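You operate a simulated robot arm through the tools that you are given. There is no shell and no other tool. Be economical: measure what you need, move in short steps, check, and stop when the job is done.

Carry out the task below with a simulated robot arm. There is one attempt and no reset: what you move stays moved.

JOB
Close the grey drawer of the packing table. Take the green rag from the small grey shelf and leave it on top of the grey roll on the top of the shelf under the grey switch. Press the yellow button on the narrow control box two times. Put the black stub on the lower shelf under the drier tunnel. Take the grey filter and leave it on top of the blue roll on the lower shelf under the drier tunnel. Put the small grey can on the front strip of the long shelf away on the top of the mixing bench. Fetch the small orange can and stand it on the cream card. Put the pink rag on the top of the mixing bench away on the top of the grey step. Any order will do. Set down upright: black stub, grey filter, small grey can, small orange can.

The check looks at the end state, three seconds after you hand in, the way a careful person would. Anything else that was tipped, shoved, dropped, spilled or broken makes it a failure.

ROBOT AND FRAMES
A 7-joint arm with a two-finger parallel gripper on a trunk, on a base that drives. Base frame: it is fixed to the floor where the robot stands at the start and does not move with it; the origin is under the middle of the robot, x ahead of it, y to its left, z up. Units: mm, degrees, N and s.
With the tool pointing down near the work surface it reaches from about 100 to 900 mm from the robot's upright axis, wherever it stands. Its first joint turns from -166.0 to 166.0 degrees. Places, roughly: black stub (4x4x7 cm) [-5200, 5700, 900]; blue roll (11x12x10 cm) [-5700, 6100, 400]; cream card (13x9x3 cm) [-3100, 6700, 800]; green rag (7x10x4 cm) [-4400, 1600, 500]; grey drawer of the packing table [800, 100, 500]; grey filter [-5250, 5750, 500]; grey roll [-2500, 1750, 1000]; lower shelf under the drier tunnel [-5400, 5800, 400]; pink rag (7x10x4 cm) [-3900, 7800, 800]; small grey can (8x8x13 cm) [-5400, 5900, 900]; small orange can (8x8x13 cm) [-3900, 7500, 900]; top of the grey step (15x18 cm) [-6160, 1520, 160]; top of the mixing bench [-3600, 7200, 800]; yellow button on the narrow control box [-3900, 3600, 800]. Payload 3.91 kg.
The TCP is the grasp point between the finger pads, 30 mm short of the fingertips. In the tool frame z runs along the fingers and y along their closing line. Largest opening 110 mm; finger width 20, thickness 10; the body of the gripper, 48 by 112 mm, starts 55 mm behind the TCP.
Orientation is that of the tool frame in the base frame, as a unit quaternion [x, y, z, w]. With the fingers straight down and closing along the base's y, the tool's x points along the base's -x, its y along +y and its z along -z.

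CONTROLS
- The arm moves only by the tool jog_arm. Its argument "plan" is a list of rows, each a list of 7 numbers: the gripper command, from -1 (shut) to 1 (fully open), values between in proportion, then the shift along the tool's x, y, z in units of 30 mm (1.0 is 30 mm), then the turn, a rotation vector about the tool's x, y, z in units of 8 degrees (1.0 is 8 degrees). In form: [[grip, dx, dy, dz, rx, ry, rz], ...]. A call has 1 to 8 rows; each row shifts and turns the commanded pose from where the row before left it, along the tool's axes as they then stand. A call with a number of a shift or a turn outside -1 to 1 is refused whole. A row lasts 0.2 s, in which the tool goes at most 50 mm and 8.6 degrees; a call with a longer step from one row to the next is refused whole, and so is a gripper value outside its range. A pose out of reach is approached as far as the arm can. The call stops where the force on the tool passes 40 N (or 10 N more than at its start, if that is more) or the arm is blocked; 0.2 s more then pass. Each finger travels about 72 mm/s and halts on what it meets, pressing with about 27 N; the grip force reading is that of the motor and also rises with nothing between the fingers. The clock runs only during rows and for 0.2 s after the last one: add rows that do not move to give the fingers time. It gives the time, the measured TCP pose, the force on the tool (base axes), the opening and the grip force at its end, in the units of the frame above (readings bear some noise), with the torque about the TCP (base axes, N m) and any sound that the robot's microphone picked up, and new pictures: "views" is both (left out), scene, wrist or none.
- Cameras (640 x 400 px; columns grow to the right, rows downward): "scene" is now at [247.2, 1.7, 1192.6]; the picture's right is [0.03, -1.00, 0.00], its down [-0.76, -0.02, -0.65] and it looks along [0.65, 0.02, -0.76] (base axes); focal length 268 px, centre (320, 200). "wrist" rides on the gripper at [73, 17, -103] in the tool frame; the picture's right is [-0.23, 0.97, 0.00], its down [-0.76, -0.18, -0.62] and it looks along [-0.61, -0.14, 0.78] (tool axes); focal length 222 px, centre (320, 200). There is no depth. A picture from a camera that has moved, and an enlarged one, comes with that camera's place and axes in the base frame and with its lens.
- slide_trunk(by): slides the trunk up (or, below 0, down) by that many mm; the arm and the scene camera ride with it, the base frame stays. It gives what a move gives, with no picture.
- steer(legs): drives the robot by 1 to 6 legs, each [ahead, left, turn to the left] in mm, mm and degrees, along the robot's own axes; the way and the turn of a leg run together, so that a leg with both is an arc; at most 1500 mm and 180 degrees a leg. The arm and the cameras ride along, it lands a little off, and it stops where it bumps. It gives what a move gives, and a new picture of the scene camera.
- head_to(pan, tilt): turns the head with the scene camera to pan (to the left, within 86 degrees either way) and tilt (down, from -29 to 69), counted from straight ahead of the robot. It gives what a move gives, and a new picture of the scene camera.
- enlarge(camera, box): a new picture of the part [left, top, right, bottom] of that camera's present view, enlarged. It takes no simulated time.
- hand_in(): hands the job in; it is judged then, once.

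Go step by step. Nothing tells you exact positions but the pictures and the camera data: compare them with the known pose of the tool, close in by small moves and look again before you grip or let go. The budget is 207 turns and 260 pictures, counting those below and the enlarged ones. Unless the task says otherwise, let go and move clear before handing in, and close with one line.

The tools are called as name(argument=value, ...) on one line, values as JSON. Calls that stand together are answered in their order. jog_arm: Moves the arm, as the interface text tells. Its arguments: {"type":"object","properties":{"plan":{"type":"array"},"views":{"type":"string","enum":["both","scene","wrist","none"]}},"required":["plan"]} The other tools are called the same way: slide_trunk (by) slides the trunk up or down; steer (legs) drives the base; head_to (pan, tilt) turns the head that bears the scene camera; enlarge (camera, box) takes an enlarged picture of a part of a camera's view; hand_in () hands the job in.

At the start:

```text
time_s: 0.0
tool_pos: [653.1, -128.5, 793.0]
orientation: [0.0, 1.0, -0.001, 0.001]
force: [-0.2, 0.2, 0.6]
moment: [0.02, 0.02, -0.01]
finger_gap: 110.1
finger_force: 0.2
trunk travel left (down, up): [-400.0, 282.0]
robot x, y, heading: [-1.0, -1.5, -0.1]
head pan, tilt: [1.5, 49.4]
```

scene: 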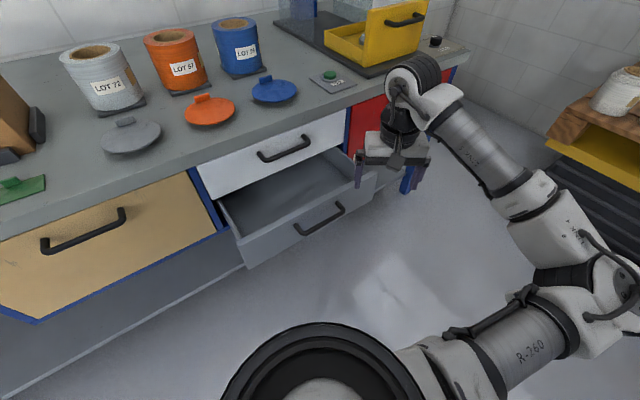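
wrist: 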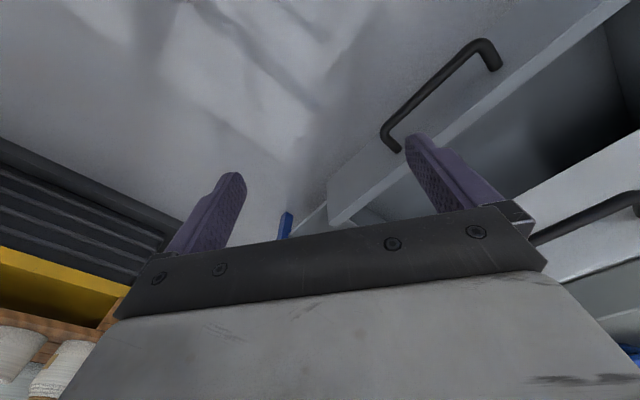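

The grey drawer stands open ahead, facing about 35° off my heading. I'll turn the tool to point toward its front and tilt it.

jog_arm(plan=[[0, 0, 0, 0, 0, 0, -1], [0, 0, 0, 0, 0, 0, -1], [0, 0, 0, 0, 0, 0, -1], [0, 0, 0, 0, 0, 0, -1], [0, 0, 0, 0, 0, 0, -0.4], [0, 0, 0, 0, 0, -1, 0], [0, 0, 0, 0, 0, -1, 0], [0, 0, 0, 0, 0, -1, 0]], views="none")

jog_arm(plan=[[0, 0, 0, 0, 0, -1, 0], [0, 0, 0, 0, 0, -1, 0], [0, 0, 0, 0, 0, -1, 0], [0, 0, 0, 0, 0, -1, 0], [0, 0, 0, 0, 0, 0, 0]], views="both")

```text
time_s: 1.8
tool_pos: [646.8, -116.7, 785.2]
orientation: [-0.293, 0.946, 0.042, 0.132]
force: [-0.2, 0.4, 0.2]
moment: [-0.01, 0.02, 0.04]
finger_gap: 55.0
finger_force: 0.2
out of reach, approached as far as the arm can: row 6, 7, 8
trunk travel left (down, up): [-400.0, 282.0]
robot x, y, heading: [4.5, -0.7, 0.0]
head pan, tilt: [1.5, 49.4]
```

```text
time_s: 3.0
tool_pos: [648.3, -116.0, 783.3]
orientation: [-0.293, 0.946, 0.043, 0.131]
force: [0.2, 0.6, 0.2]
moment: [-0.02, 0.03, -0.01]
finger_gap: 55.0
finger_force: 0.1
out of reach, approached as far as the arm can: row 1, 2, 3, 4
trunk travel left (down, up): [-400.0, 282.0]
robot x, y, heading: [3.3, -4.4, 0.3]
head pan, tilt: [1.5, 49.4]
camera scene: at [247.2, 1.7, 1192.6], right [0.03, -1.0, 0.0], down [-0.76, -0.02, -0.65], along [0.65, 0.02, -0.76], focal length 268 px, centre (320, 200)
camera wrist: at [558.3, -158.0, 862.9], right [-0.37, 0.93, 0.07], down [0.57, 0.17, 0.81], along [0.74, 0.34, -0.59], focal length 222 px, centre (320, 200)
```

scene: 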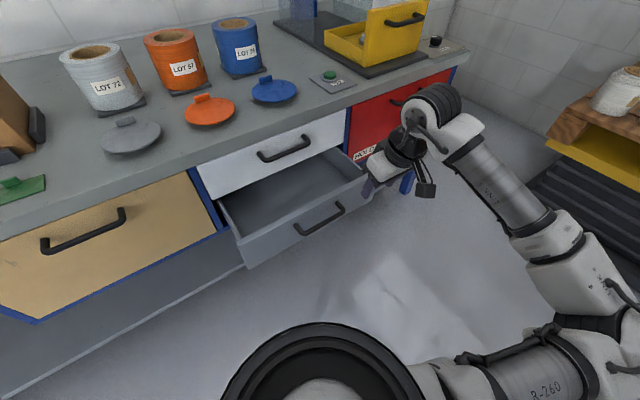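
wrist: 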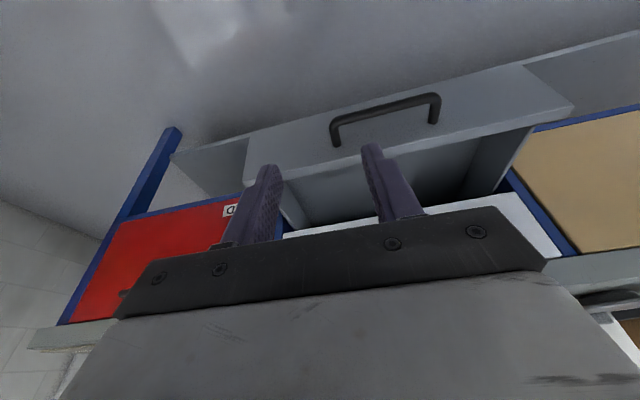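

The drawer front top is near z 650 with its handle near z 595. The wrist tilts only about 16°, which is enough; I'll close the fingers, move right of the handles and test moving down.

jog_arm(plan=[[-1, 0, -1, 0, 0, 0, 0], [-1, 0, -1, 0, 0, 0, 0], [-1, 0, 0, 1, 0, 0, 0], [-1, 0, 0, 0, 0, 0, 0]], views="none")

```text
time_s: 4.0
tool_pos: [653.2, -113.1, 752.4]
orientation: [-0.29, 0.947, 0.043, 0.129]
force: [0.2, 0.5, 1.2]
moment: [0.0, 0.02, -0.01]
finger_gap: 0.0
finger_force: 26.8
out of reach, approached as far as the arm can: row 1, 2
trunk travel left (down, up): [-400.0, 282.0]
robot x, y, heading: [-2.2, 1.1, 0.2]
head pan, tilt: [1.5, 49.4]
```

jog_arm(plan=[[-1, 0, 0, 1, 0, 0, 0], [-1, 0, 0, 1, 0, 0, 0], [-1, 0, -1, 0, 0, 0, 0], [-1, 0, -1, 0, 0, 0, 0], [-1, 0, 0, 0, 0, 0, 0]], views="both")

```text
time_s: 5.2
tool_pos: [667.9, -103.6, 696.6]
orientation: [-0.293, 0.946, 0.043, 0.131]
force: [0.1, 0.1, -0.2]
moment: [-0.01, 0.01, 0.01]
finger_gap: 0.0
finger_force: 27.2
out of reach, approached as far as the arm can: row 3, 4
trunk travel left (down, up): [-400.0, 282.0]
robot x, y, heading: [1.5, -1.0, 0.2]
head pan, tilt: [1.5, 49.4]
camera scene: at [247.2, 1.7, 1192.6], right [0.03, -1.0, 0.0], down [-0.76, -0.02, -0.65], along [0.65, 0.02, -0.76], focal length 268 px, centre (320, 200)
camera wrist: at [578.5, -144.2, 776.2], right [-0.37, 0.93, 0.07], down [0.57, 0.17, 0.81], along [0.74, 0.34, -0.59], focal length 222 px, centre (320, 200)
```

scene: 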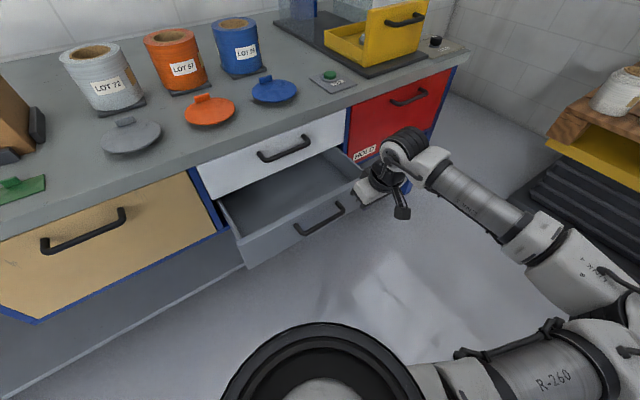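
wrist: 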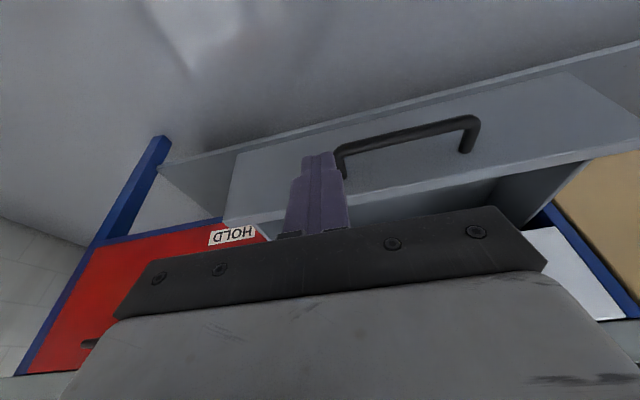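

I'll shift the base a bit to the right to clear the handle, then go lower beside it.

steer(legs=[[0, -70, 0]])

jog_arm(plan=[[-1, 0, 0, 1, 0, 0, 0], [-1, 0, 0, 1, 0, 0, 0], [-1, 0, 0, 1, 0, 0, 0], [-1, 0, 0, 0, 0, 0, 0]], views="both")

```text
time_s: 6.4
tool_pos: [668.0, -174.2, 696.9]
orientation: [-0.293, 0.946, 0.043, 0.13]
force: [0.0, 0.4, 0.3]
moment: [0.01, -0.03, -0.01]
finger_gap: 0.0
finger_force: 27.3
trunk travel left (down, up): [-400.0, 282.0]
robot x, y, heading: [-3.6, -70.5, -0.0]
head pan, tilt: [1.5, 49.4]
camera scene: at [247.2, -69.2, 1192.6], right [0.02, -1.0, 0.0], down [-0.76, -0.02, -0.65], along [0.65, 0.02, -0.76], focal length 268 px, centre (320, 200)
```

scene: 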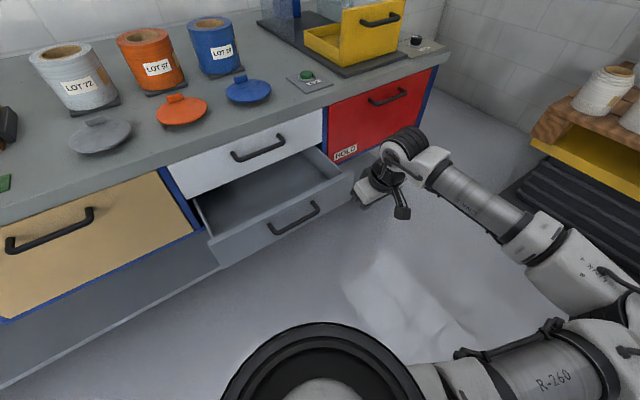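

```text
time_s: 7.4
tool_pos: [687.2, -160.7, 609.0]
orientation: [-0.293, 0.946, 0.041, 0.13]
force: [-0.4, -0.6, -0.4]
moment: [0.0, 0.05, 0.0]
finger_gap: 0.0
finger_force: 27.0
trunk travel left (down, up): [-400.0, 282.0]
robot x, y, heading: [-1.0, -70.2, -0.2]
head pan, tilt: [1.5, 49.4]
camera scene: at [247.2, -69.2, 1192.6], right [0.02, -1.0, 0.0], down [-0.76, -0.02, -0.65], along [0.65, 0.02, -0.76], focal length 268 px, centre (320, 200)
camera wrist: at [597.9, -202.1, 689.4], right [-0.37, 0.93, 0.07], down [0.57, 0.17, 0.81], along [0.74, 0.33, -0.59], focal length 222 px, centre (320, 200)
```

scene: 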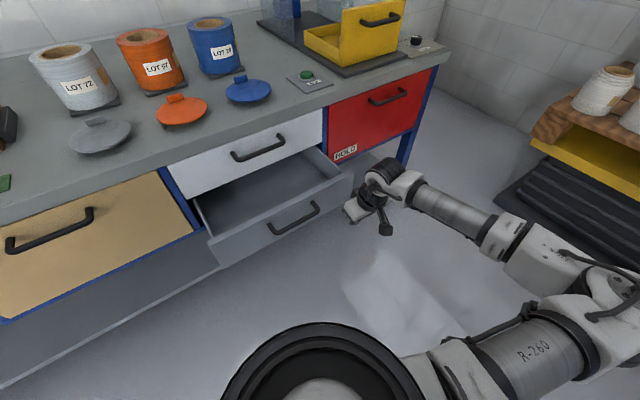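
wrist: 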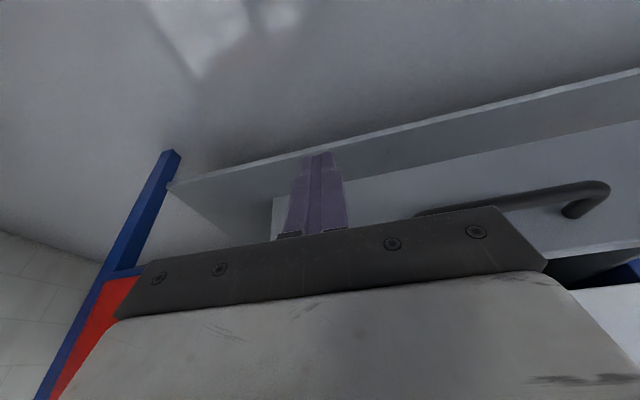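

The tip is beside the handle and in front of the lower part of the drawer front. Now I push forward.

jog_arm(plan=[[-1, -0.96, 0, 0.28, 0, 0, 0], [-1, -0.96, 0, 0.28, 0, 0, 0], [-1, -0.96, 0, 0.28, 0, 0, 0], [-1, -0.96, 0, 0.28, 0, 0, 0], [-1, -0.96, 0, 0.28, 0, 0, 0]], views="both")

```text
time_s: 8.6
tool_pos: [810.9, -72.8, 608.7]
orientation: [-0.292, 0.947, 0.042, 0.13]
force: [-0.1, -0.5, 1.0]
moment: [-0.02, -0.03, -0.02]
finger_gap: 0.0
finger_force: 26.8
trunk travel left (down, up): [-400.0, 282.0]
robot x, y, heading: [0.0, -70.9, -0.3]
head pan, tilt: [1.5, 49.4]
camera scene: at [247.2, -69.1, 1192.6], right [0.02, -1.0, 0.0], down [-0.76, -0.02, -0.65], along [0.65, 0.02, -0.76], focal length 268 px, centre (320, 200)
camera wrist: at [721.5, -115.4, 687.7], right [-0.37, 0.93, 0.07], down [0.57, 0.17, 0.81], along [0.74, 0.33, -0.59], focal length 222 px, centre (320, 200)
```

scene: 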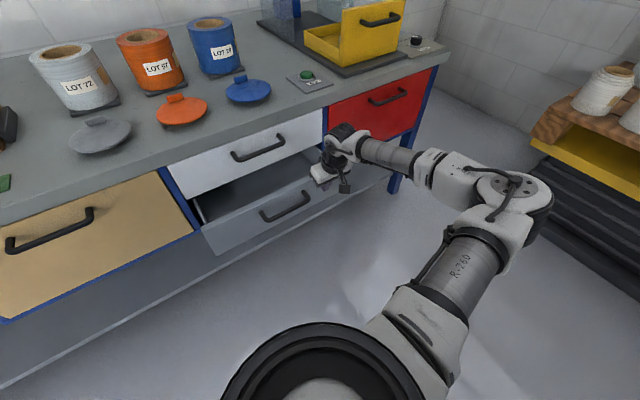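
wrist: 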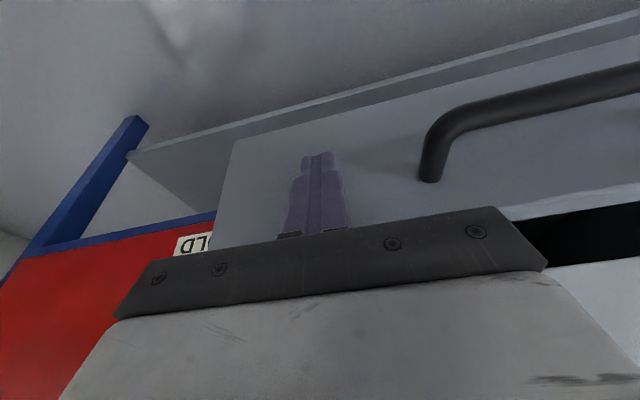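

The drawer is moving in with little resistance; I keep pushing until it stops.

jog_arm(plan=[[-1, -0.96, 0, 0.28, 0, 0, 0], [-1, -0.96, 0, 0.28, 0, 0, 0], [-1, -0.7, 0, 0.2, 0, 0, 0], [-1, -0.7, 0, 0.2, 0, 0, 0], [-1, -0.7, 0, 0.2, 0, 0, 0], [-1, 0, 0, 0, 0, 0, 0]], views="both")

```text
time_s: 10.0
tool_pos: [878.7, -28.5, 608.5]
orientation: [-0.291, 0.947, 0.043, 0.13]
force: [0.3, 0.9, -0.2]
moment: [0.01, -0.01, -0.01]
finger_gap: 0.0
finger_force: 27.2
out of reach, approached as far as the arm can: row 4, 5
trunk travel left (down, up): [-400.0, 282.0]
robot x, y, heading: [2.3, -69.1, 0.0]
head pan, tilt: [1.5, 49.4]
camera scene: at [247.2, -69.2, 1192.6], right [0.02, -1.0, 0.0], down [-0.76, -0.02, -0.65], along [0.65, 0.02, -0.76], focal length 268 px, centre (320, 200)
camera wrist: at [789.1, -69.9, 687.8], right [-0.37, 0.93, 0.06], down [0.57, 0.17, 0.81], along [0.74, 0.33, -0.59], focal length 222 px, centre (320, 200)
```

scene: 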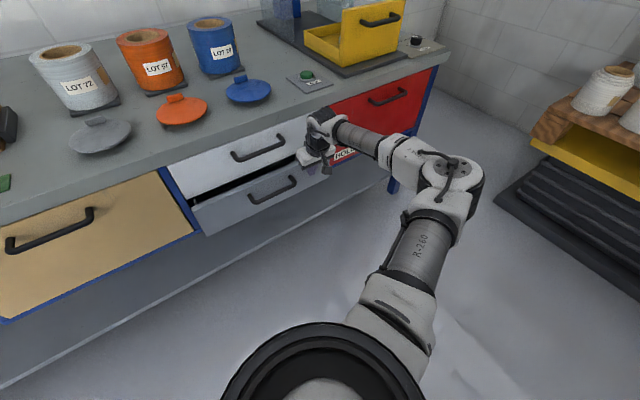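
wrist: 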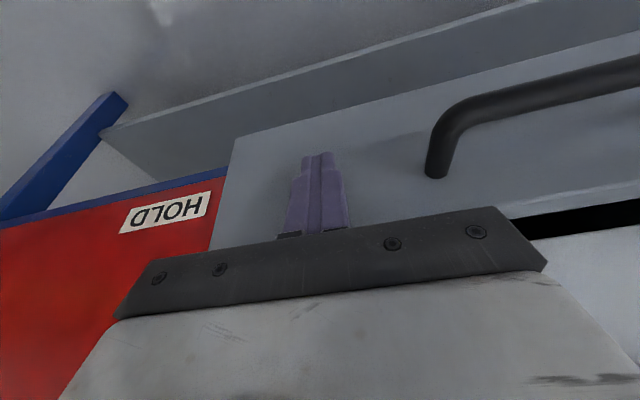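

Nearly shut but the arm is at its reach; I'll nudge with the base.

steer(legs=[[33, 23, 0]])

```text
time_s: 11.0
tool_pos: [911.3, -7.2, 608.3]
orientation: [-0.293, 0.947, 0.041, 0.127]
force: [-0.3, 0.2, 0.9]
moment: [-0.02, 0.02, 0.06]
finger_gap: 0.0
finger_force: 26.8
trunk travel left (down, up): [-400.0, 282.0]
robot x, y, heading: [35.3, -49.2, 0.1]
head pan, tilt: [1.5, 49.4]
stopped in leg 1: the force on the tool passed its limit at 58 N (the readings are from after the stop); the commanded pose is now the measured one
camera scene: at [281.4, -46.4, 1192.6], right [0.02, -1.0, 0.0], down [-0.76, -0.02, -0.65], along [0.65, 0.02, -0.76], focal length 268 px, centre (320, 200)
```

scene: 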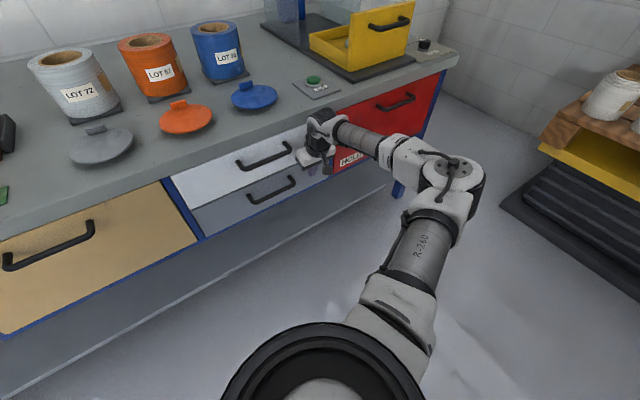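

The stop at 58 N suggests the drawer is home. I back off and check.

jog_arm(plan=[[-1, 0.96, 0, -0.28, 0, 0, 0], [-1, 0.96, 0, -0.28, 0, 0, 0], [-1, 0.96, 0, -0.28, 0, 0, 0], [-1, 0.96, 0, -0.28, 0, 0, 0], [-1, 0.96, 0, -0.28, 0, 0, 0], [-1, 0, 0, 0, 0, 1, 0], [-1, 0, 0, 0, 0, 1, 0]], views="both")

```text
time_s: 12.6
tool_pos: [787.2, -92.5, 611.1]
orientation: [-0.296, 0.955, 0.0, -0.007]
force: [-0.3, 0.7, 0.3]
moment: [0.01, 0.0, 0.0]
finger_gap: 0.0
finger_force: 27.0
trunk travel left (down, up): [-400.0, 282.0]
robot x, y, heading: [34.6, -52.3, -0.1]
head pan, tilt: [1.5, 49.4]
camera scene: at [281.5, -46.4, 1192.5], right [0.02, -1.0, 0.0], down [-0.76, -0.02, -0.65], along [0.65, 0.02, -0.76], focal length 268 px, centre (320, 200)
camera wrist: at [719.5, -119.5, 714.8], right [-0.36, 0.93, 0.0], down [0.74, 0.29, 0.61], along [0.57, 0.22, -0.79], focal length 222 px, centre (320, 200)
```

scene: 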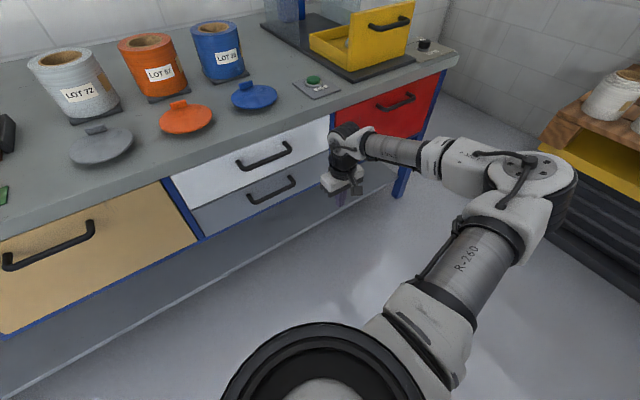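
wrist: 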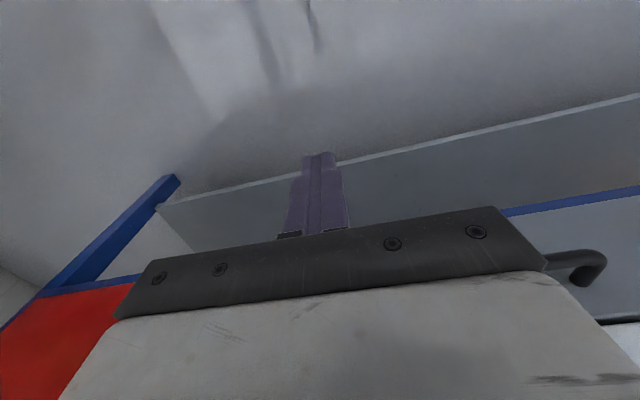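

The drawer is shut. I fold the arm back and up for driving.

jog_arm(plan=[[-1, 0.82, 0.56, -0.9, 0, 0, 0], [-1, 0.82, 0.56, -0.9, 0, 0, 0], [-1, 0.82, 0.56, -0.9, 0, 0, 0], [-1, 0.82, 0.56, -0.9, 0, 0, 0], [-1, 0.82, 0.56, -0.9, 0, 0, 0], [-1, 0.82, 0.56, -0.9, 0, 0, 0], [-1, 0.82, 0.56, -0.9, 0, 0, 0], [-1, 0.82, 0.56, -0.9, 0, 0, 0]], views="none")

steer(legs=[[-250, 0, 0], [0, 0, 150]])

head_to(pan=0, tilt=20)

```text
time_s: 14.4
tool_pos: [554.0, -90.6, 830.8]
orientation: [-0.297, 0.955, 0.0, -0.006]
force: [-0.8, -0.7, 0.3]
moment: [-0.01, -0.01, 0.04]
finger_gap: 0.0
finger_force: 27.0
trunk travel left (down, up): [-400.0, 282.0]
robot x, y, heading: [32.4, -44.6, 0.0]
head pan, tilt: [1.5, 49.4]
```

```text
time_s: 16.4
tool_pos: [363.1, -45.1, 830.5]
orientation: [-0.3, 0.954, -0.001, -0.006]
force: [-0.9, 1.3, -0.7]
moment: [-0.04, -0.01, 0.0]
finger_gap: 0.2
finger_force: 27.3
trunk travel left (down, up): [-400.0, 282.0]
robot x, y, heading: [-157.0, -8.0, 0.1]
head pan, tilt: [1.5, 49.4]
stopped in leg 1: the robot was blocked; the commanded pose is now the measured one
camera scene: at [91.6, -3.4, 1192.6], right [0.03, -1.0, 0.0], down [-0.76, -0.02, -0.65], along [0.65, 0.02, -0.76], focal length 268 px, centre (320, 200)
```

scene: 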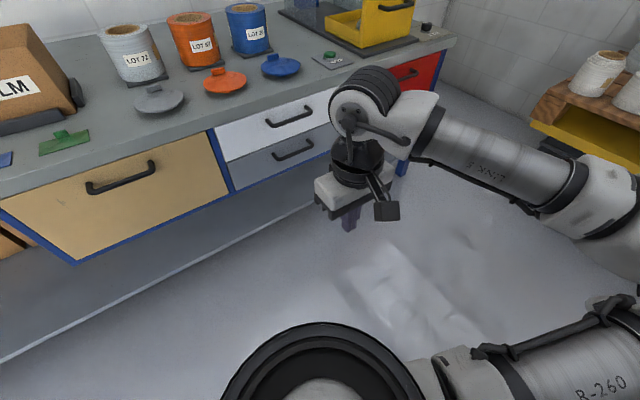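

```text
time_s: 17.3
tool_pos: [364.2, -43.9, 830.6]
orientation: [-0.299, 0.954, 0.0, -0.005]
force: [-1.1, 0.1, 0.4]
moment: [0.0, -0.01, 0.02]
finger_gap: 0.0
finger_force: 27.0
trunk travel left (down, up): [-400.0, 282.0]
robot x, y, heading: [-152.9, -4.9, 0.2]
head pan, tilt: [0.0, 20.0]
camera scene: at [107.2, -5.3, 1237.3], right [0.0, -1.0, 0.0], down [-0.34, 0.0, -0.94], along [0.94, 0.0, -0.34], focal length 268 px, centre (320, 200)
```

scene: 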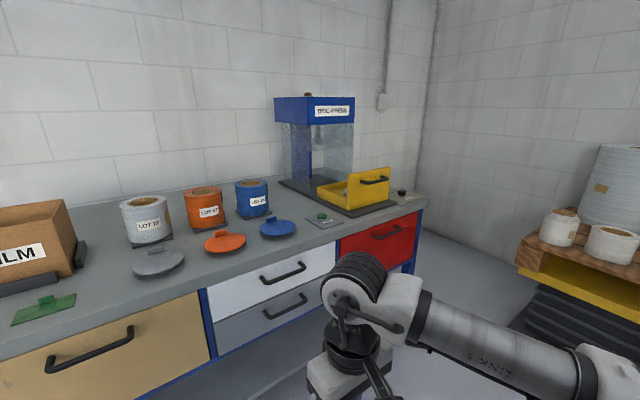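

Something behind blocks me. I look left and right before driving.

head_to(pan=86, tilt=30)

head_to(pan=-86, tilt=30)

```text
time_s: 18.9
tool_pos: [363.9, -45.0, 830.7]
orientation: [-0.3, 0.954, -0.001, -0.006]
force: [0.2, 0.3, 0.5]
moment: [0.0, 0.01, -0.01]
finger_gap: 0.0
finger_force: 26.9
trunk travel left (down, up): [-400.0, 282.0]
robot x, y, heading: [-155.0, -3.6, 0.1]
head pan, tilt: [85.9, 30.0]
camera scene: at [20.1, 84.5, 1221.4], right [1.0, -0.07, 0.0], down [-0.03, -0.5, -0.87], along [0.06, 0.86, -0.5], focal length 268 px, centre (320, 200)
```

scene: 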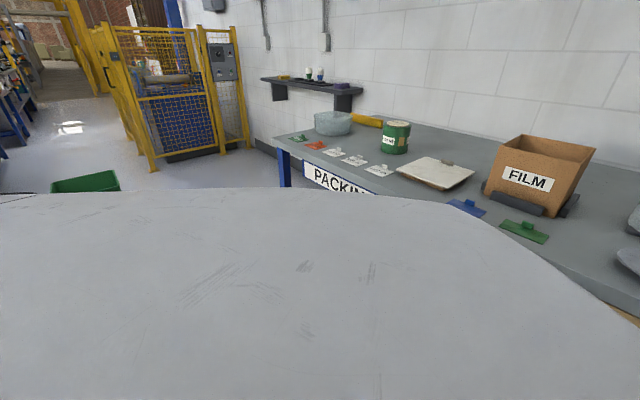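

```text
time_s: 21.5
tool_pos: [364.7, -44.8, 831.2]
orientation: [-0.299, 0.954, 0.0, -0.006]
force: [-1.0, 0.6, 0.3]
moment: [-0.02, -0.01, 0.01]
finger_gap: 0.0
finger_force: 26.7
trunk travel left (down, up): [-400.0, 282.0]
robot x, y, heading: [-157.6, -5.1, 0.4]
head pan, tilt: [-85.9, 30.0]
camera scene: at [20.9, -95.9, 1221.4], right [-1.0, -0.08, 0.0], down [-0.04, 0.5, -0.87], along [0.07, -0.86, -0.5], focal length 268 px, centre (320, 200)
```

scene: 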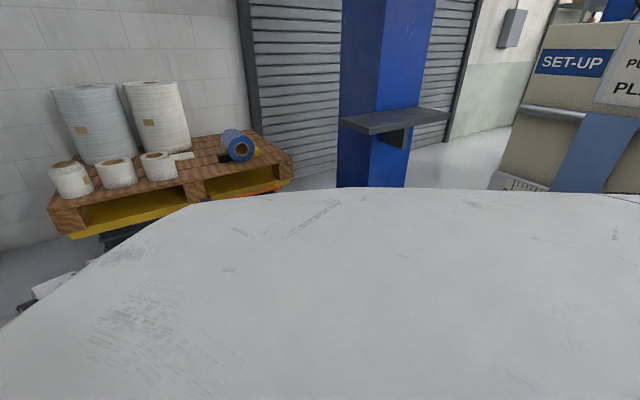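

A machine stands behind me; open floor lies to my left. I move ahead a little and turn left in place.

steer(legs=[[150, 0, 0], [0, 0, 90]])

head_to(pan=0, tilt=25)

head_to(pan=70, tilt=20)

```text
time_s: 26.8
tool_pos: [26.3, 514.4, 829.6]
orientation: [0.888, -0.459, 0.004, 0.004]
force: [-0.3, 0.6, 0.8]
moment: [0.03, -0.01, 0.0]
finger_gap: 0.2
finger_force: 26.9
trunk travel left (down, up): [-400.0, 282.0]
robot x, y, heading: [-6.0, -6.2, 90.7]
head pan, tilt: [-85.9, 30.0]
camera scene: at [79.0, 171.6, 1221.4], right [0.08, -1.0, 0.0], down [-0.5, -0.04, -0.87], along [0.86, 0.07, -0.5], focal length 268 px, centre (320, 200)
```

scene: 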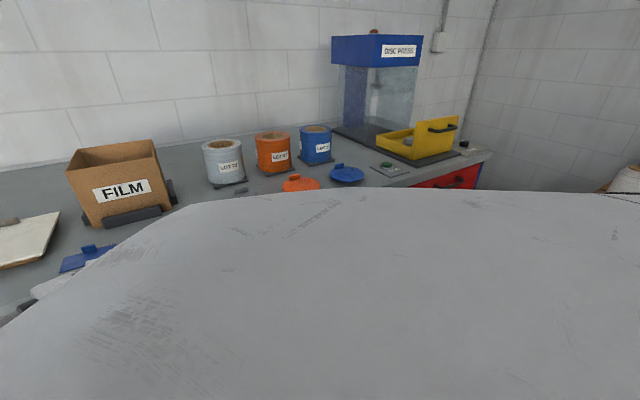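

```text
time_s: 28.4
tool_pos: [25.9, 514.2, 830.4]
orientation: [0.888, -0.459, 0.005, 0.004]
force: [0.2, 0.1, 0.1]
moment: [0.01, -0.04, 0.01]
finger_gap: 0.3
finger_force: 26.9
trunk travel left (down, up): [-400.0, 282.0]
robot x, y, heading: [-8.4, -8.8, 90.7]
head pan, tilt: [0.0, 25.0]
camera scene: at [-12.2, 256.2, 1229.3], right [1.0, 0.01, 0.0], down [0.01, -0.42, -0.91], along [-0.01, 0.91, -0.42], focal length 268 px, centre (320, 200)
```

scene: 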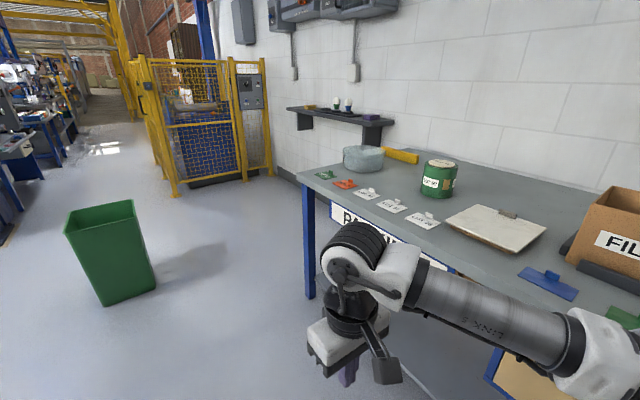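

```text
time_s: 29.8
tool_pos: [26.4, 514.8, 830.2]
orientation: [0.888, -0.459, 0.005, 0.005]
force: [0.5, -0.8, -0.8]
moment: [-0.02, 0.05, 0.0]
finger_gap: 0.0
finger_force: 27.0
trunk travel left (down, up): [-400.0, 282.0]
robot x, y, heading: [-6.8, -6.4, 90.5]
head pan, tilt: [70.0, 20.0]
camera scene: at [-99.0, 194.9, 1237.4], right [0.33, 0.94, 0.0], down [0.32, -0.11, -0.94], along [-0.89, 0.31, -0.34], focal length 268 px, centre (320, 200)
```

scene: 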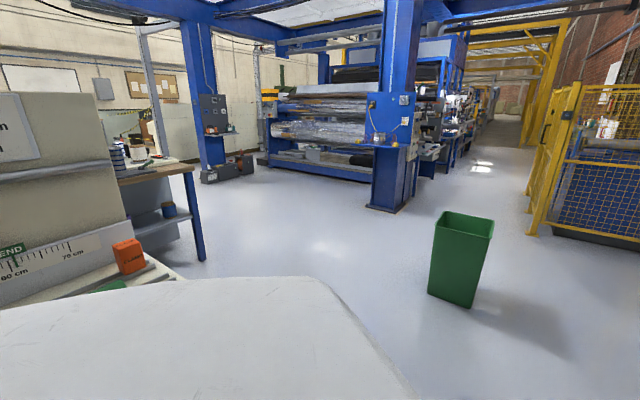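

I see the blue column with the shelf at about (-2650, 1900) and a green bin to avoid at about (-1175, 1560). Enlarging to find the rag shelf.

enlarge(camera="scene", box=[180, 60, 460, 235])

```text
2.29 times, centred on (320, 148) of scene
camera zoom: at [-99.0, 194.9, 1237.4], right [0.33, 0.94, 0.0], down [0.32, -0.11, -0.94], along [-0.89, 0.31, -0.34], focal length 613 px, centre (320, 320)
```

zoom: 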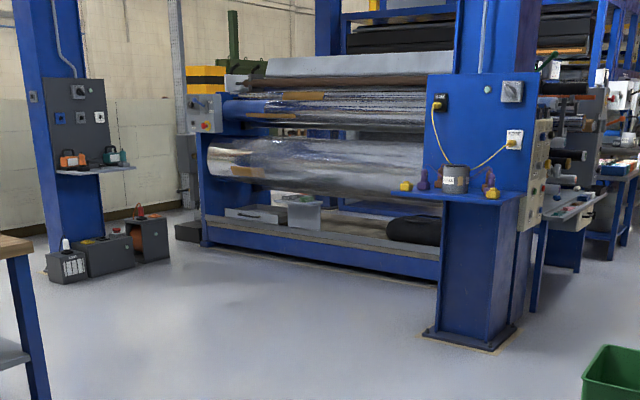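

I'll drive out northwest between the bin and the set-up machine, then west.

steer(legs=[[0, 0, 50], [900, 0, 0], [0, 0, 25], [1100, 0, 0]])

head_to(pan=0, tilt=20)

```text
time_s: 34.9
tool_pos: [-724.6, 610.5, 830.6]
orientation: [1.0, -0.025, 0.006, 0.001]
force: [0.2, -0.2, -0.1]
moment: [-0.01, 0.02, 0.0]
finger_gap: 0.2
finger_force: 27.0
trunk travel left (down, up): [-400.0, 282.0]
robot x, y, heading: [-341.3, 259.4, 142.6]
head pan, tilt: [70.0, 20.0]
stopped in leg 2: the robot was blocked; the commanded pose is now the measured one
camera scene: at [-551.2, 313.6, 1237.5], right [-0.54, 0.84, 0.0], down [0.29, 0.18, -0.94], along [-0.79, -0.51, -0.34], focal length 268 px, centre (320, 200)
```

scene: 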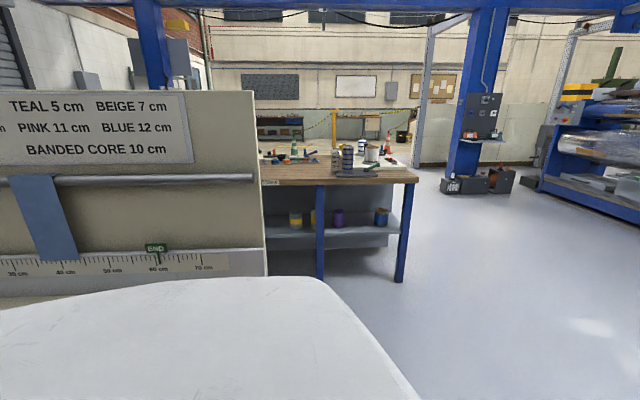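

```text
time_s: 36.3
tool_pos: [-727.3, 609.9, 830.8]
orientation: [1.0, -0.024, 0.005, 0.002]
force: [0.2, -0.1, 0.4]
moment: [0.02, 0.02, 0.0]
finger_gap: 0.0
finger_force: 27.1
trunk travel left (down, up): [-400.0, 282.0]
robot x, y, heading: [-337.7, 260.1, 142.7]
head pan, tilt: [0.0, 20.0]
camera scene: at [-547.1, 420.5, 1237.4], right [0.61, 0.8, 0.0], down [0.27, -0.21, -0.94], along [-0.75, 0.57, -0.34], focal length 268 px, centre (320, 200)
```

scene: 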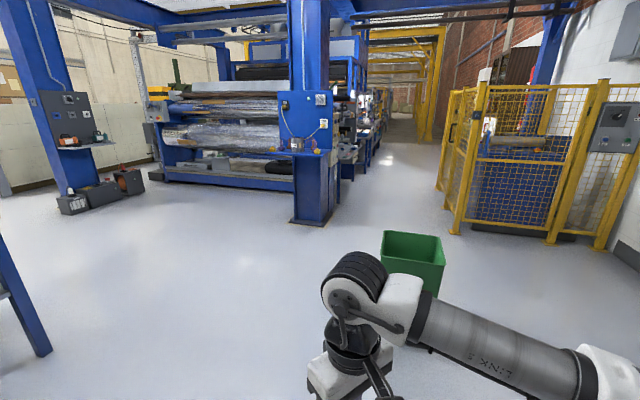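

Blocked by the machine's corner on my left; I sidestep right and go around.

steer(legs=[[0, -170, 0], [650, 0, 0], [0, 0, 45], [1300, 0, 0]])

```text
time_s: 49.7
tool_pos: [-2570.1, 614.9, 830.9]
orientation: [0.938, 0.345, 0.006, -0.001]
force: [-0.2, -0.4, 0.2]
moment: [0.03, -0.01, -0.02]
finger_gap: 0.1
finger_force: 27.4
trunk travel left (down, up): [-400.0, 282.0]
robot x, y, heading: [-2049.3, 627.1, -174.4]
head pan, tilt: [0.0, 20.0]
camera scene: at [-2310.2, 599.2, 1237.4], right [-0.1, 0.99, 0.0], down [0.34, 0.03, -0.94], along [-0.93, -0.1, -0.34], focal length 268 px, centre (320, 200)
```

scene: 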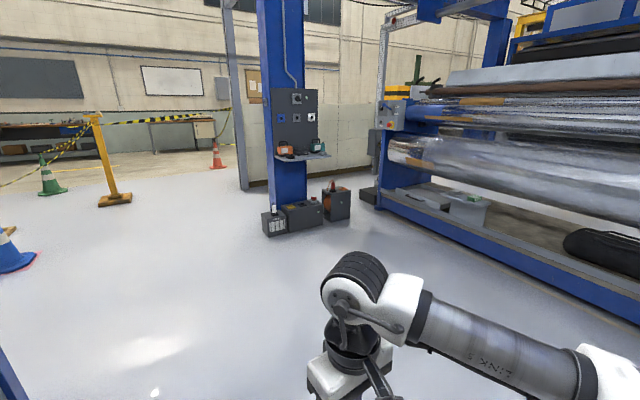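

enlarge(camera="scene", box=[360, 140, 560, 265])

head_to(pan=-70, tilt=20)

```text
3.20 times, centred on (460, 202) of scene
camera zoom: at [-2310.2, 599.2, 1237.4], right [-0.1, 0.99, 0.0], down [0.34, 0.03, -0.94], along [-0.93, -0.1, -0.34], focal length 858 px, centre (-128, 192)
```

zoom: 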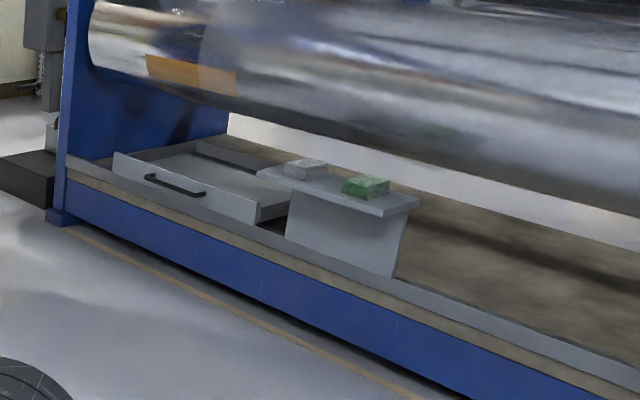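

```text
time_s: 51.1
tool_pos: [-2569.4, 615.3, 830.4]
orientation: [0.938, 0.346, 0.005, -0.001]
force: [-0.3, -0.3, 0.2]
moment: [-0.01, 0.0, 0.03]
finger_gap: 0.2
finger_force: 27.0
trunk travel left (down, up): [-400.0, 282.0]
robot x, y, heading: [-2044.6, 630.4, -174.3]
head pan, tilt: [-70.0, 20.0]
camera scene: at [-2258.2, 692.5, 1237.4], right [0.9, 0.44, 0.0], down [0.15, -0.31, -0.94], along [-0.41, 0.85, -0.34], focal length 268 px, centre (320, 200)
```

scene: 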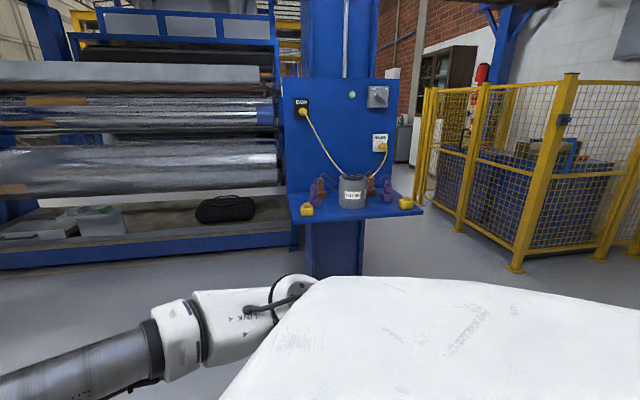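

The green rag is on the small grey shelf on the machine's sill, about (-4500, 1640, 500). I drive to stand in front of it facing the machine.

steer(legs=[[0, 0, -20], [1400, 0, 0], [650, 0, 0], [0, 0, -39]])

head_to(pan=0, tilt=45)

```text
time_s: 64.3
tool_pos: [-4308.2, 1558.1, 831.3]
orientation: [0.987, -0.162, 0.004, 0.003]
force: [-0.4, 0.4, 0.1]
moment: [0.0, 0.0, 0.02]
finger_gap: 0.0
finger_force: 27.2
trunk travel left (down, up): [-400.0, 282.0]
robot x, y, heading: [-4032.6, 1116.7, 126.8]
head pan, tilt: [-70.0, 20.0]
camera scene: at [-4081.7, 1331.1, 1237.4], right [0.84, -0.55, 0.0], down [-0.19, -0.29, -0.94], along [0.51, 0.79, -0.34], focal length 268 px, centre (320, 200)
```

scene: 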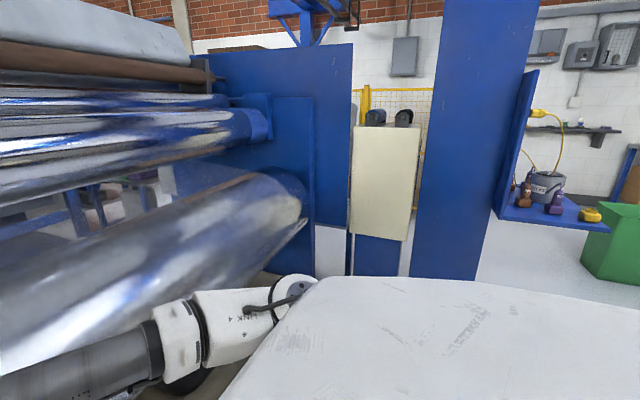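

```text
time_s: 65.7
tool_pos: [-4308.1, 1557.6, 831.5]
orientation: [0.987, -0.161, 0.005, 0.003]
force: [-0.7, 0.2, 0.1]
moment: [0.01, -0.01, 0.0]
finger_gap: 0.0
finger_force: 26.8
trunk travel left (down, up): [-400.0, 282.0]
robot x, y, heading: [-4028.4, 1118.2, 126.6]
head pan, tilt: [0.0, 45.0]
camera scene: at [-4181.4, 1318.2, 1198.8], right [0.8, 0.6, 0.0], down [0.42, -0.57, -0.71], along [-0.42, 0.57, -0.71], focal length 268 px, centre (320, 200)
```

scene: 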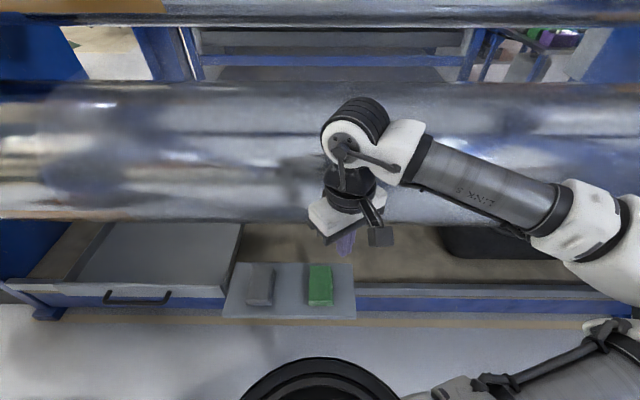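

The rag is at about (-4389, 1600, 520), long side pointing away from me. The big silver roll overhangs, so I turn the gripper across the rag and lean it back a little.

jog_arm(plan=[[1, 0, 0, 0, 0, 0, 1], [1, 0, 0, 0, 0, 0, 1], [1, 0, 0, 0, 0, 0, 1], [1, 0, 0, 0, 0, 0, 1], [1, 0, 0, 0, 0, 0, 0.3], [1, 0, 0, 0, 0, -1, 0], [1, 0, 0, 0, 0, -1, 0], [1, 0, 0, 0, 0, 0, 0]], views="none")

jog_arm(plan=[[1, 0, 0.6, 1, 0, 0, 0], [1, 0, 0.6, 1, 0, 0, 0], [1, 0, 0, 1, 0, 0, 0], [1, 0, 0, 1, 0, 0, 0], [1, 0, 0, 1, 0, 0, 0], [1, 0, 0, 1, 0, 0, 0], [1, 0, 0, 0, 0, 0, 0]], views="both")

```text
time_s: 67.5
tool_pos: [-4309.9, 1561.0, 831.2]
orientation: [0.887, -0.442, -0.119, -0.061]
force: [-0.1, -0.2, 0.6]
moment: [-0.03, -0.03, 0.0]
finger_gap: 109.9
finger_force: 0.0
out of reach, approached as far as the arm can: row 7
trunk travel left (down, up): [-400.0, 282.0]
robot x, y, heading: [-4030.8, 1115.3, 126.7]
head pan, tilt: [0.0, 45.0]
```

```text
time_s: 69.1
tool_pos: [-4374.4, 1591.8, 664.1]
orientation: [0.887, -0.442, -0.119, -0.061]
force: [0.0, 0.7, -1.0]
moment: [0.02, -0.04, -0.02]
finger_gap: 109.9
finger_force: 0.0
out of reach, approached as far as the arm can: row 1, 2
trunk travel left (down, up): [-400.0, 282.0]
robot x, y, heading: [-4028.6, 1115.5, 127.0]
head pan, tilt: [0.0, 45.0]
camera scene: at [-4181.5, 1318.2, 1198.7], right [0.8, 0.6, 0.0], down [0.42, -0.57, -0.71], along [-0.42, 0.57, -0.71], focal length 268 px, centre (320, 200)
camera wrist: at [-4328.7, 1502.8, 744.7], right [-0.91, -0.41, 0.06], down [-0.2, 0.56, 0.8], along [-0.36, 0.72, -0.59], focal length 222 px, centre (320, 200)
```

scene: 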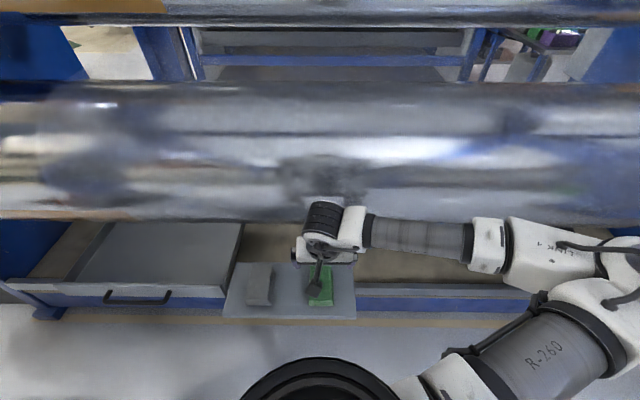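
wrist: 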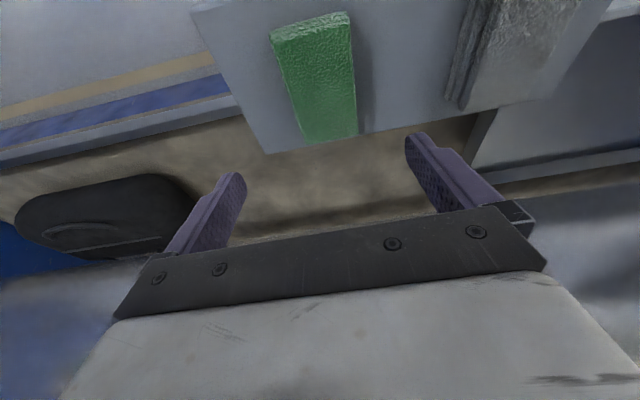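

jog_arm(plan=[[1, 0.2, 0.08, 0.9, 0, 0, 0], [1, 0.2, 0.08, 0.9, 0, 0, 0], [1, 0.2, 0.08, 0.9, 0, 0, 0], [1, 0, 0, 0.6, 0, 0, 0], [1, 0, 0, 0, 0, 0, 0]], views="wrist")

```text
time_s: 70.3
tool_pos: [-4386.8, 1592.3, 564.4]
orientation: [0.887, -0.442, -0.119, -0.061]
force: [0.0, -0.2, 0.0]
moment: [0.0, -0.03, -0.02]
finger_gap: 110.3
finger_force: 0.1
trunk travel left (down, up): [-400.0, 282.0]
robot x, y, heading: [-4030.2, 1119.5, 126.8]
head pan, tilt: [0.0, 45.0]
camera wrist: at [-4340.7, 1503.3, 643.9], right [-0.91, -0.41, 0.06], down [-0.2, 0.56, 0.8], along [-0.36, 0.72, -0.59], focal length 222 px, centre (320, 200)
```

wrist: 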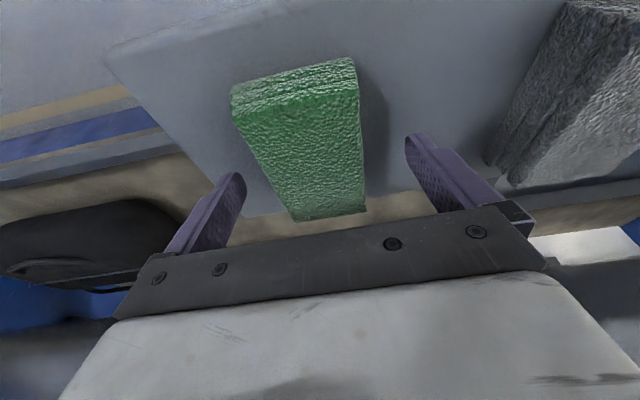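

jog_arm(plan=[[1, 0.7, 0, 0.35, 0, 0, 0], [1, 0, 0, 0.3, 0, 0, 0], [-1, 0, 0, 0, 0, 0, 0], [-1, 0, 0, 0, 0, 0, 0], [-1, 0, 0, 0, 0, 0, 0], [-1, 0, 0, 0, 0, 0, 0]], views="wrist")

```text
time_s: 70.8
tool_pos: [-4379.1, 1580.4, 550.8]
orientation: [0.886, -0.443, -0.127, -0.063]
force: [6.3, -4.7, 28.7]
moment: [-0.21, -0.15, -0.37]
finger_gap: 107.6
finger_force: 0.0
trunk travel left (down, up): [-400.0, 282.0]
robot x, y, heading: [-4028.2, 1117.1, 126.7]
head pan, tilt: [0.0, 45.0]
stopped in row 2: the force on the tool passed its limit at 52 N (the readings are from after the stop); the commanded pose is now the measured one
camera wrist: at [-4332.7, 1491.5, 630.5], right [-0.91, -0.41, 0.06], down [-0.19, 0.55, 0.81], along [-0.37, 0.72, -0.58], focal length 222 px, centre (320, 200)
```

wrist: 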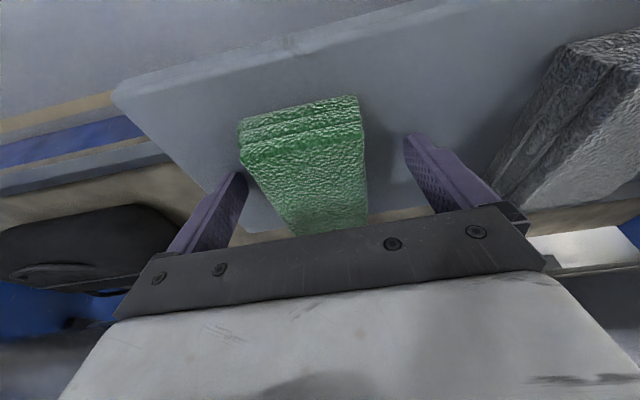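

The fingertips touched the shelf at z≈520; I raise a few millimetres and close.

jog_arm(plan=[[1, 0, 0, -0.2, 0, 0, 0], [0, 0, 0, 0, 0, 0, 0], [-1, 0, 0, 0, 0, 0, 0], [-1, 0, 0, 0, 0, 0, 0], [-1, 0, 0, 0, 0, 0, 0], [-1, 0, 0, 0, 0, 0, 0]], views="wrist")

```text
time_s: 72.2
tool_pos: [-4376.7, 1579.4, 554.5]
orientation: [0.886, -0.443, -0.124, -0.063]
force: [0.1, -0.2, -0.3]
moment: [-0.01, -0.01, 0.03]
finger_gap: 64.3
finger_force: 27.3
trunk travel left (down, up): [-400.0, 282.0]
robot x, y, heading: [-4029.9, 1118.7, 127.0]
head pan, tilt: [0.0, 45.0]
camera wrist: at [-4331.5, 1491.7, 633.3], right [-0.91, -0.41, 0.06], down [-0.2, 0.55, 0.81], along [-0.37, 0.72, -0.58], focal length 222 px, centre (320, 200)
```

wrist: 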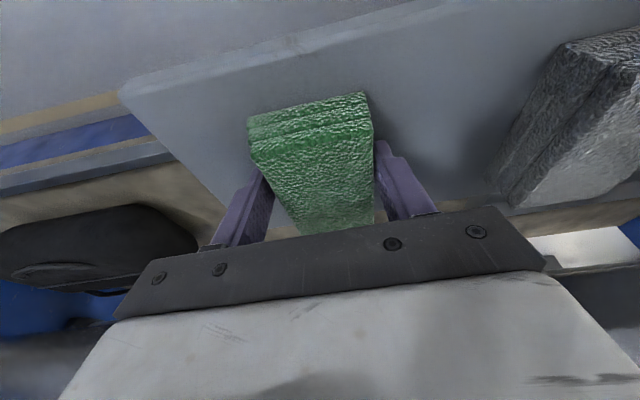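

Rag gripped. I lift it back and out, straight up with the trunk, before driving to the column shelf.

jog_arm(plan=[[-1, 0, 0, -0.8, 0, 0, 0], [-1, 0, 0, -1, 0, 0, 0], [-1, 0, 0, -1, 0, 0, 0], [-1, 0, 0, -1, 0, 0, 0], [-1, 0, 0, -1, 0, 0, 0], [-1, 0, 0, -1, 0, 0, 0], [-1, 0, 0, -1, 0, 0, 0], [-1, 0, 0, -1, 0, 0, 0]], views="none")

steer(legs=[[-800, 0, 0]])

slide_trunk(by=270)

steer(legs=[[-214, -750, 0], [-214, -750, 0]])

```text
time_s: 74.0
tool_pos: [-4369.7, 1556.4, 777.0]
orientation: [0.89, -0.436, -0.122, -0.057]
force: [0.7, 0.5, 0.2]
moment: [0.03, -0.05, -0.05]
finger_gap: 64.2
finger_force: 27.1
out of reach, approached as far as the arm can: row 3, 4, 5, 6, 7
trunk travel left (down, up): [-400.0, 282.0]
robot x, y, heading: [-4027.3, 1116.4, 127.1]
head pan, tilt: [0.0, 45.0]
```

```text
time_s: 78.2
tool_pos: [-3899.2, 930.8, 778.5]
orientation: [0.889, -0.437, -0.127, -0.055]
force: [-0.2, -0.2, 0.3]
moment: [0.03, 0.01, -0.02]
finger_gap: 64.5
finger_force: 27.0
trunk travel left (down, up): [-400.0, 282.0]
robot x, y, heading: [-3555.0, 495.1, 127.3]
head pan, tilt: [0.0, 45.0]
camera scene: at [-3711.6, 692.6, 1198.8], right [0.8, 0.61, 0.0], down [0.43, -0.56, -0.71], along [-0.43, 0.56, -0.71], focal length 268 px, centre (320, 200)
```

scene: 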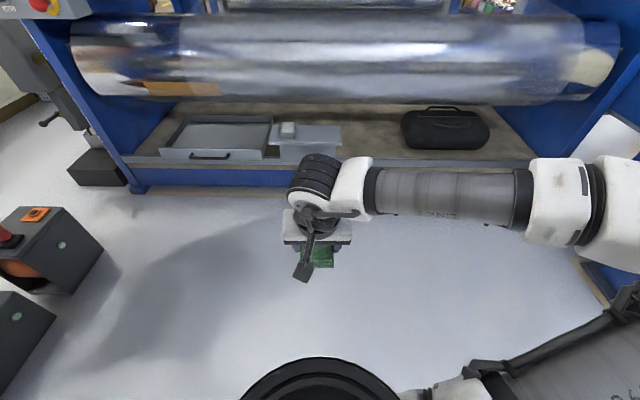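

```text
time_s: 81.0
tool_pos: [-3901.3, 931.2, 1047.7]
orientation: [0.889, -0.437, -0.127, -0.052]
force: [-0.2, 0.1, -0.7]
moment: [0.0, 0.0, -0.01]
finger_gap: 64.1
finger_force: 26.5
trunk travel left (down, up): [-670.0, 12.0]
robot x, y, heading: [-3559.5, 493.5, 127.3]
head pan, tilt: [0.0, 45.0]
```

```text
time_s: 93.1
tool_pos: [-2447.5, 1508.7, 1048.3]
orientation: [0.89, -0.435, -0.128, -0.052]
force: [0.0, -0.4, 0.4]
moment: [-0.01, 0.01, -0.04]
finger_gap: 64.2
finger_force: 26.2
trunk travel left (down, up): [-670.0, 12.0]
robot x, y, heading: [-2101.8, 1071.9, 127.7]
head pan, tilt: [0.0, 45.0]
camera scene: at [-2256.4, 1271.5, 1468.7], right [0.79, 0.61, 0.0], down [0.43, -0.56, -0.71], along [-0.43, 0.56, -0.71], focal length 268 px, centre (320, 200)
```

scene: 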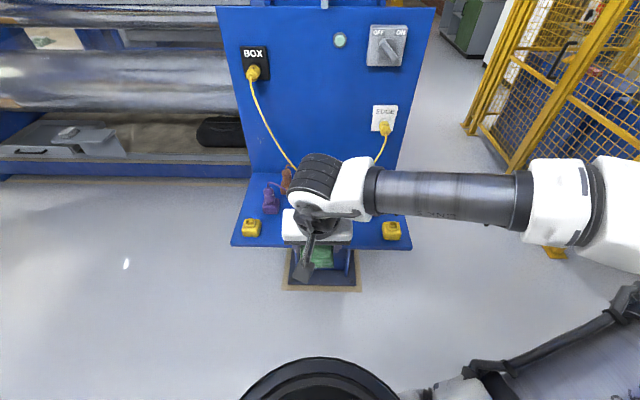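

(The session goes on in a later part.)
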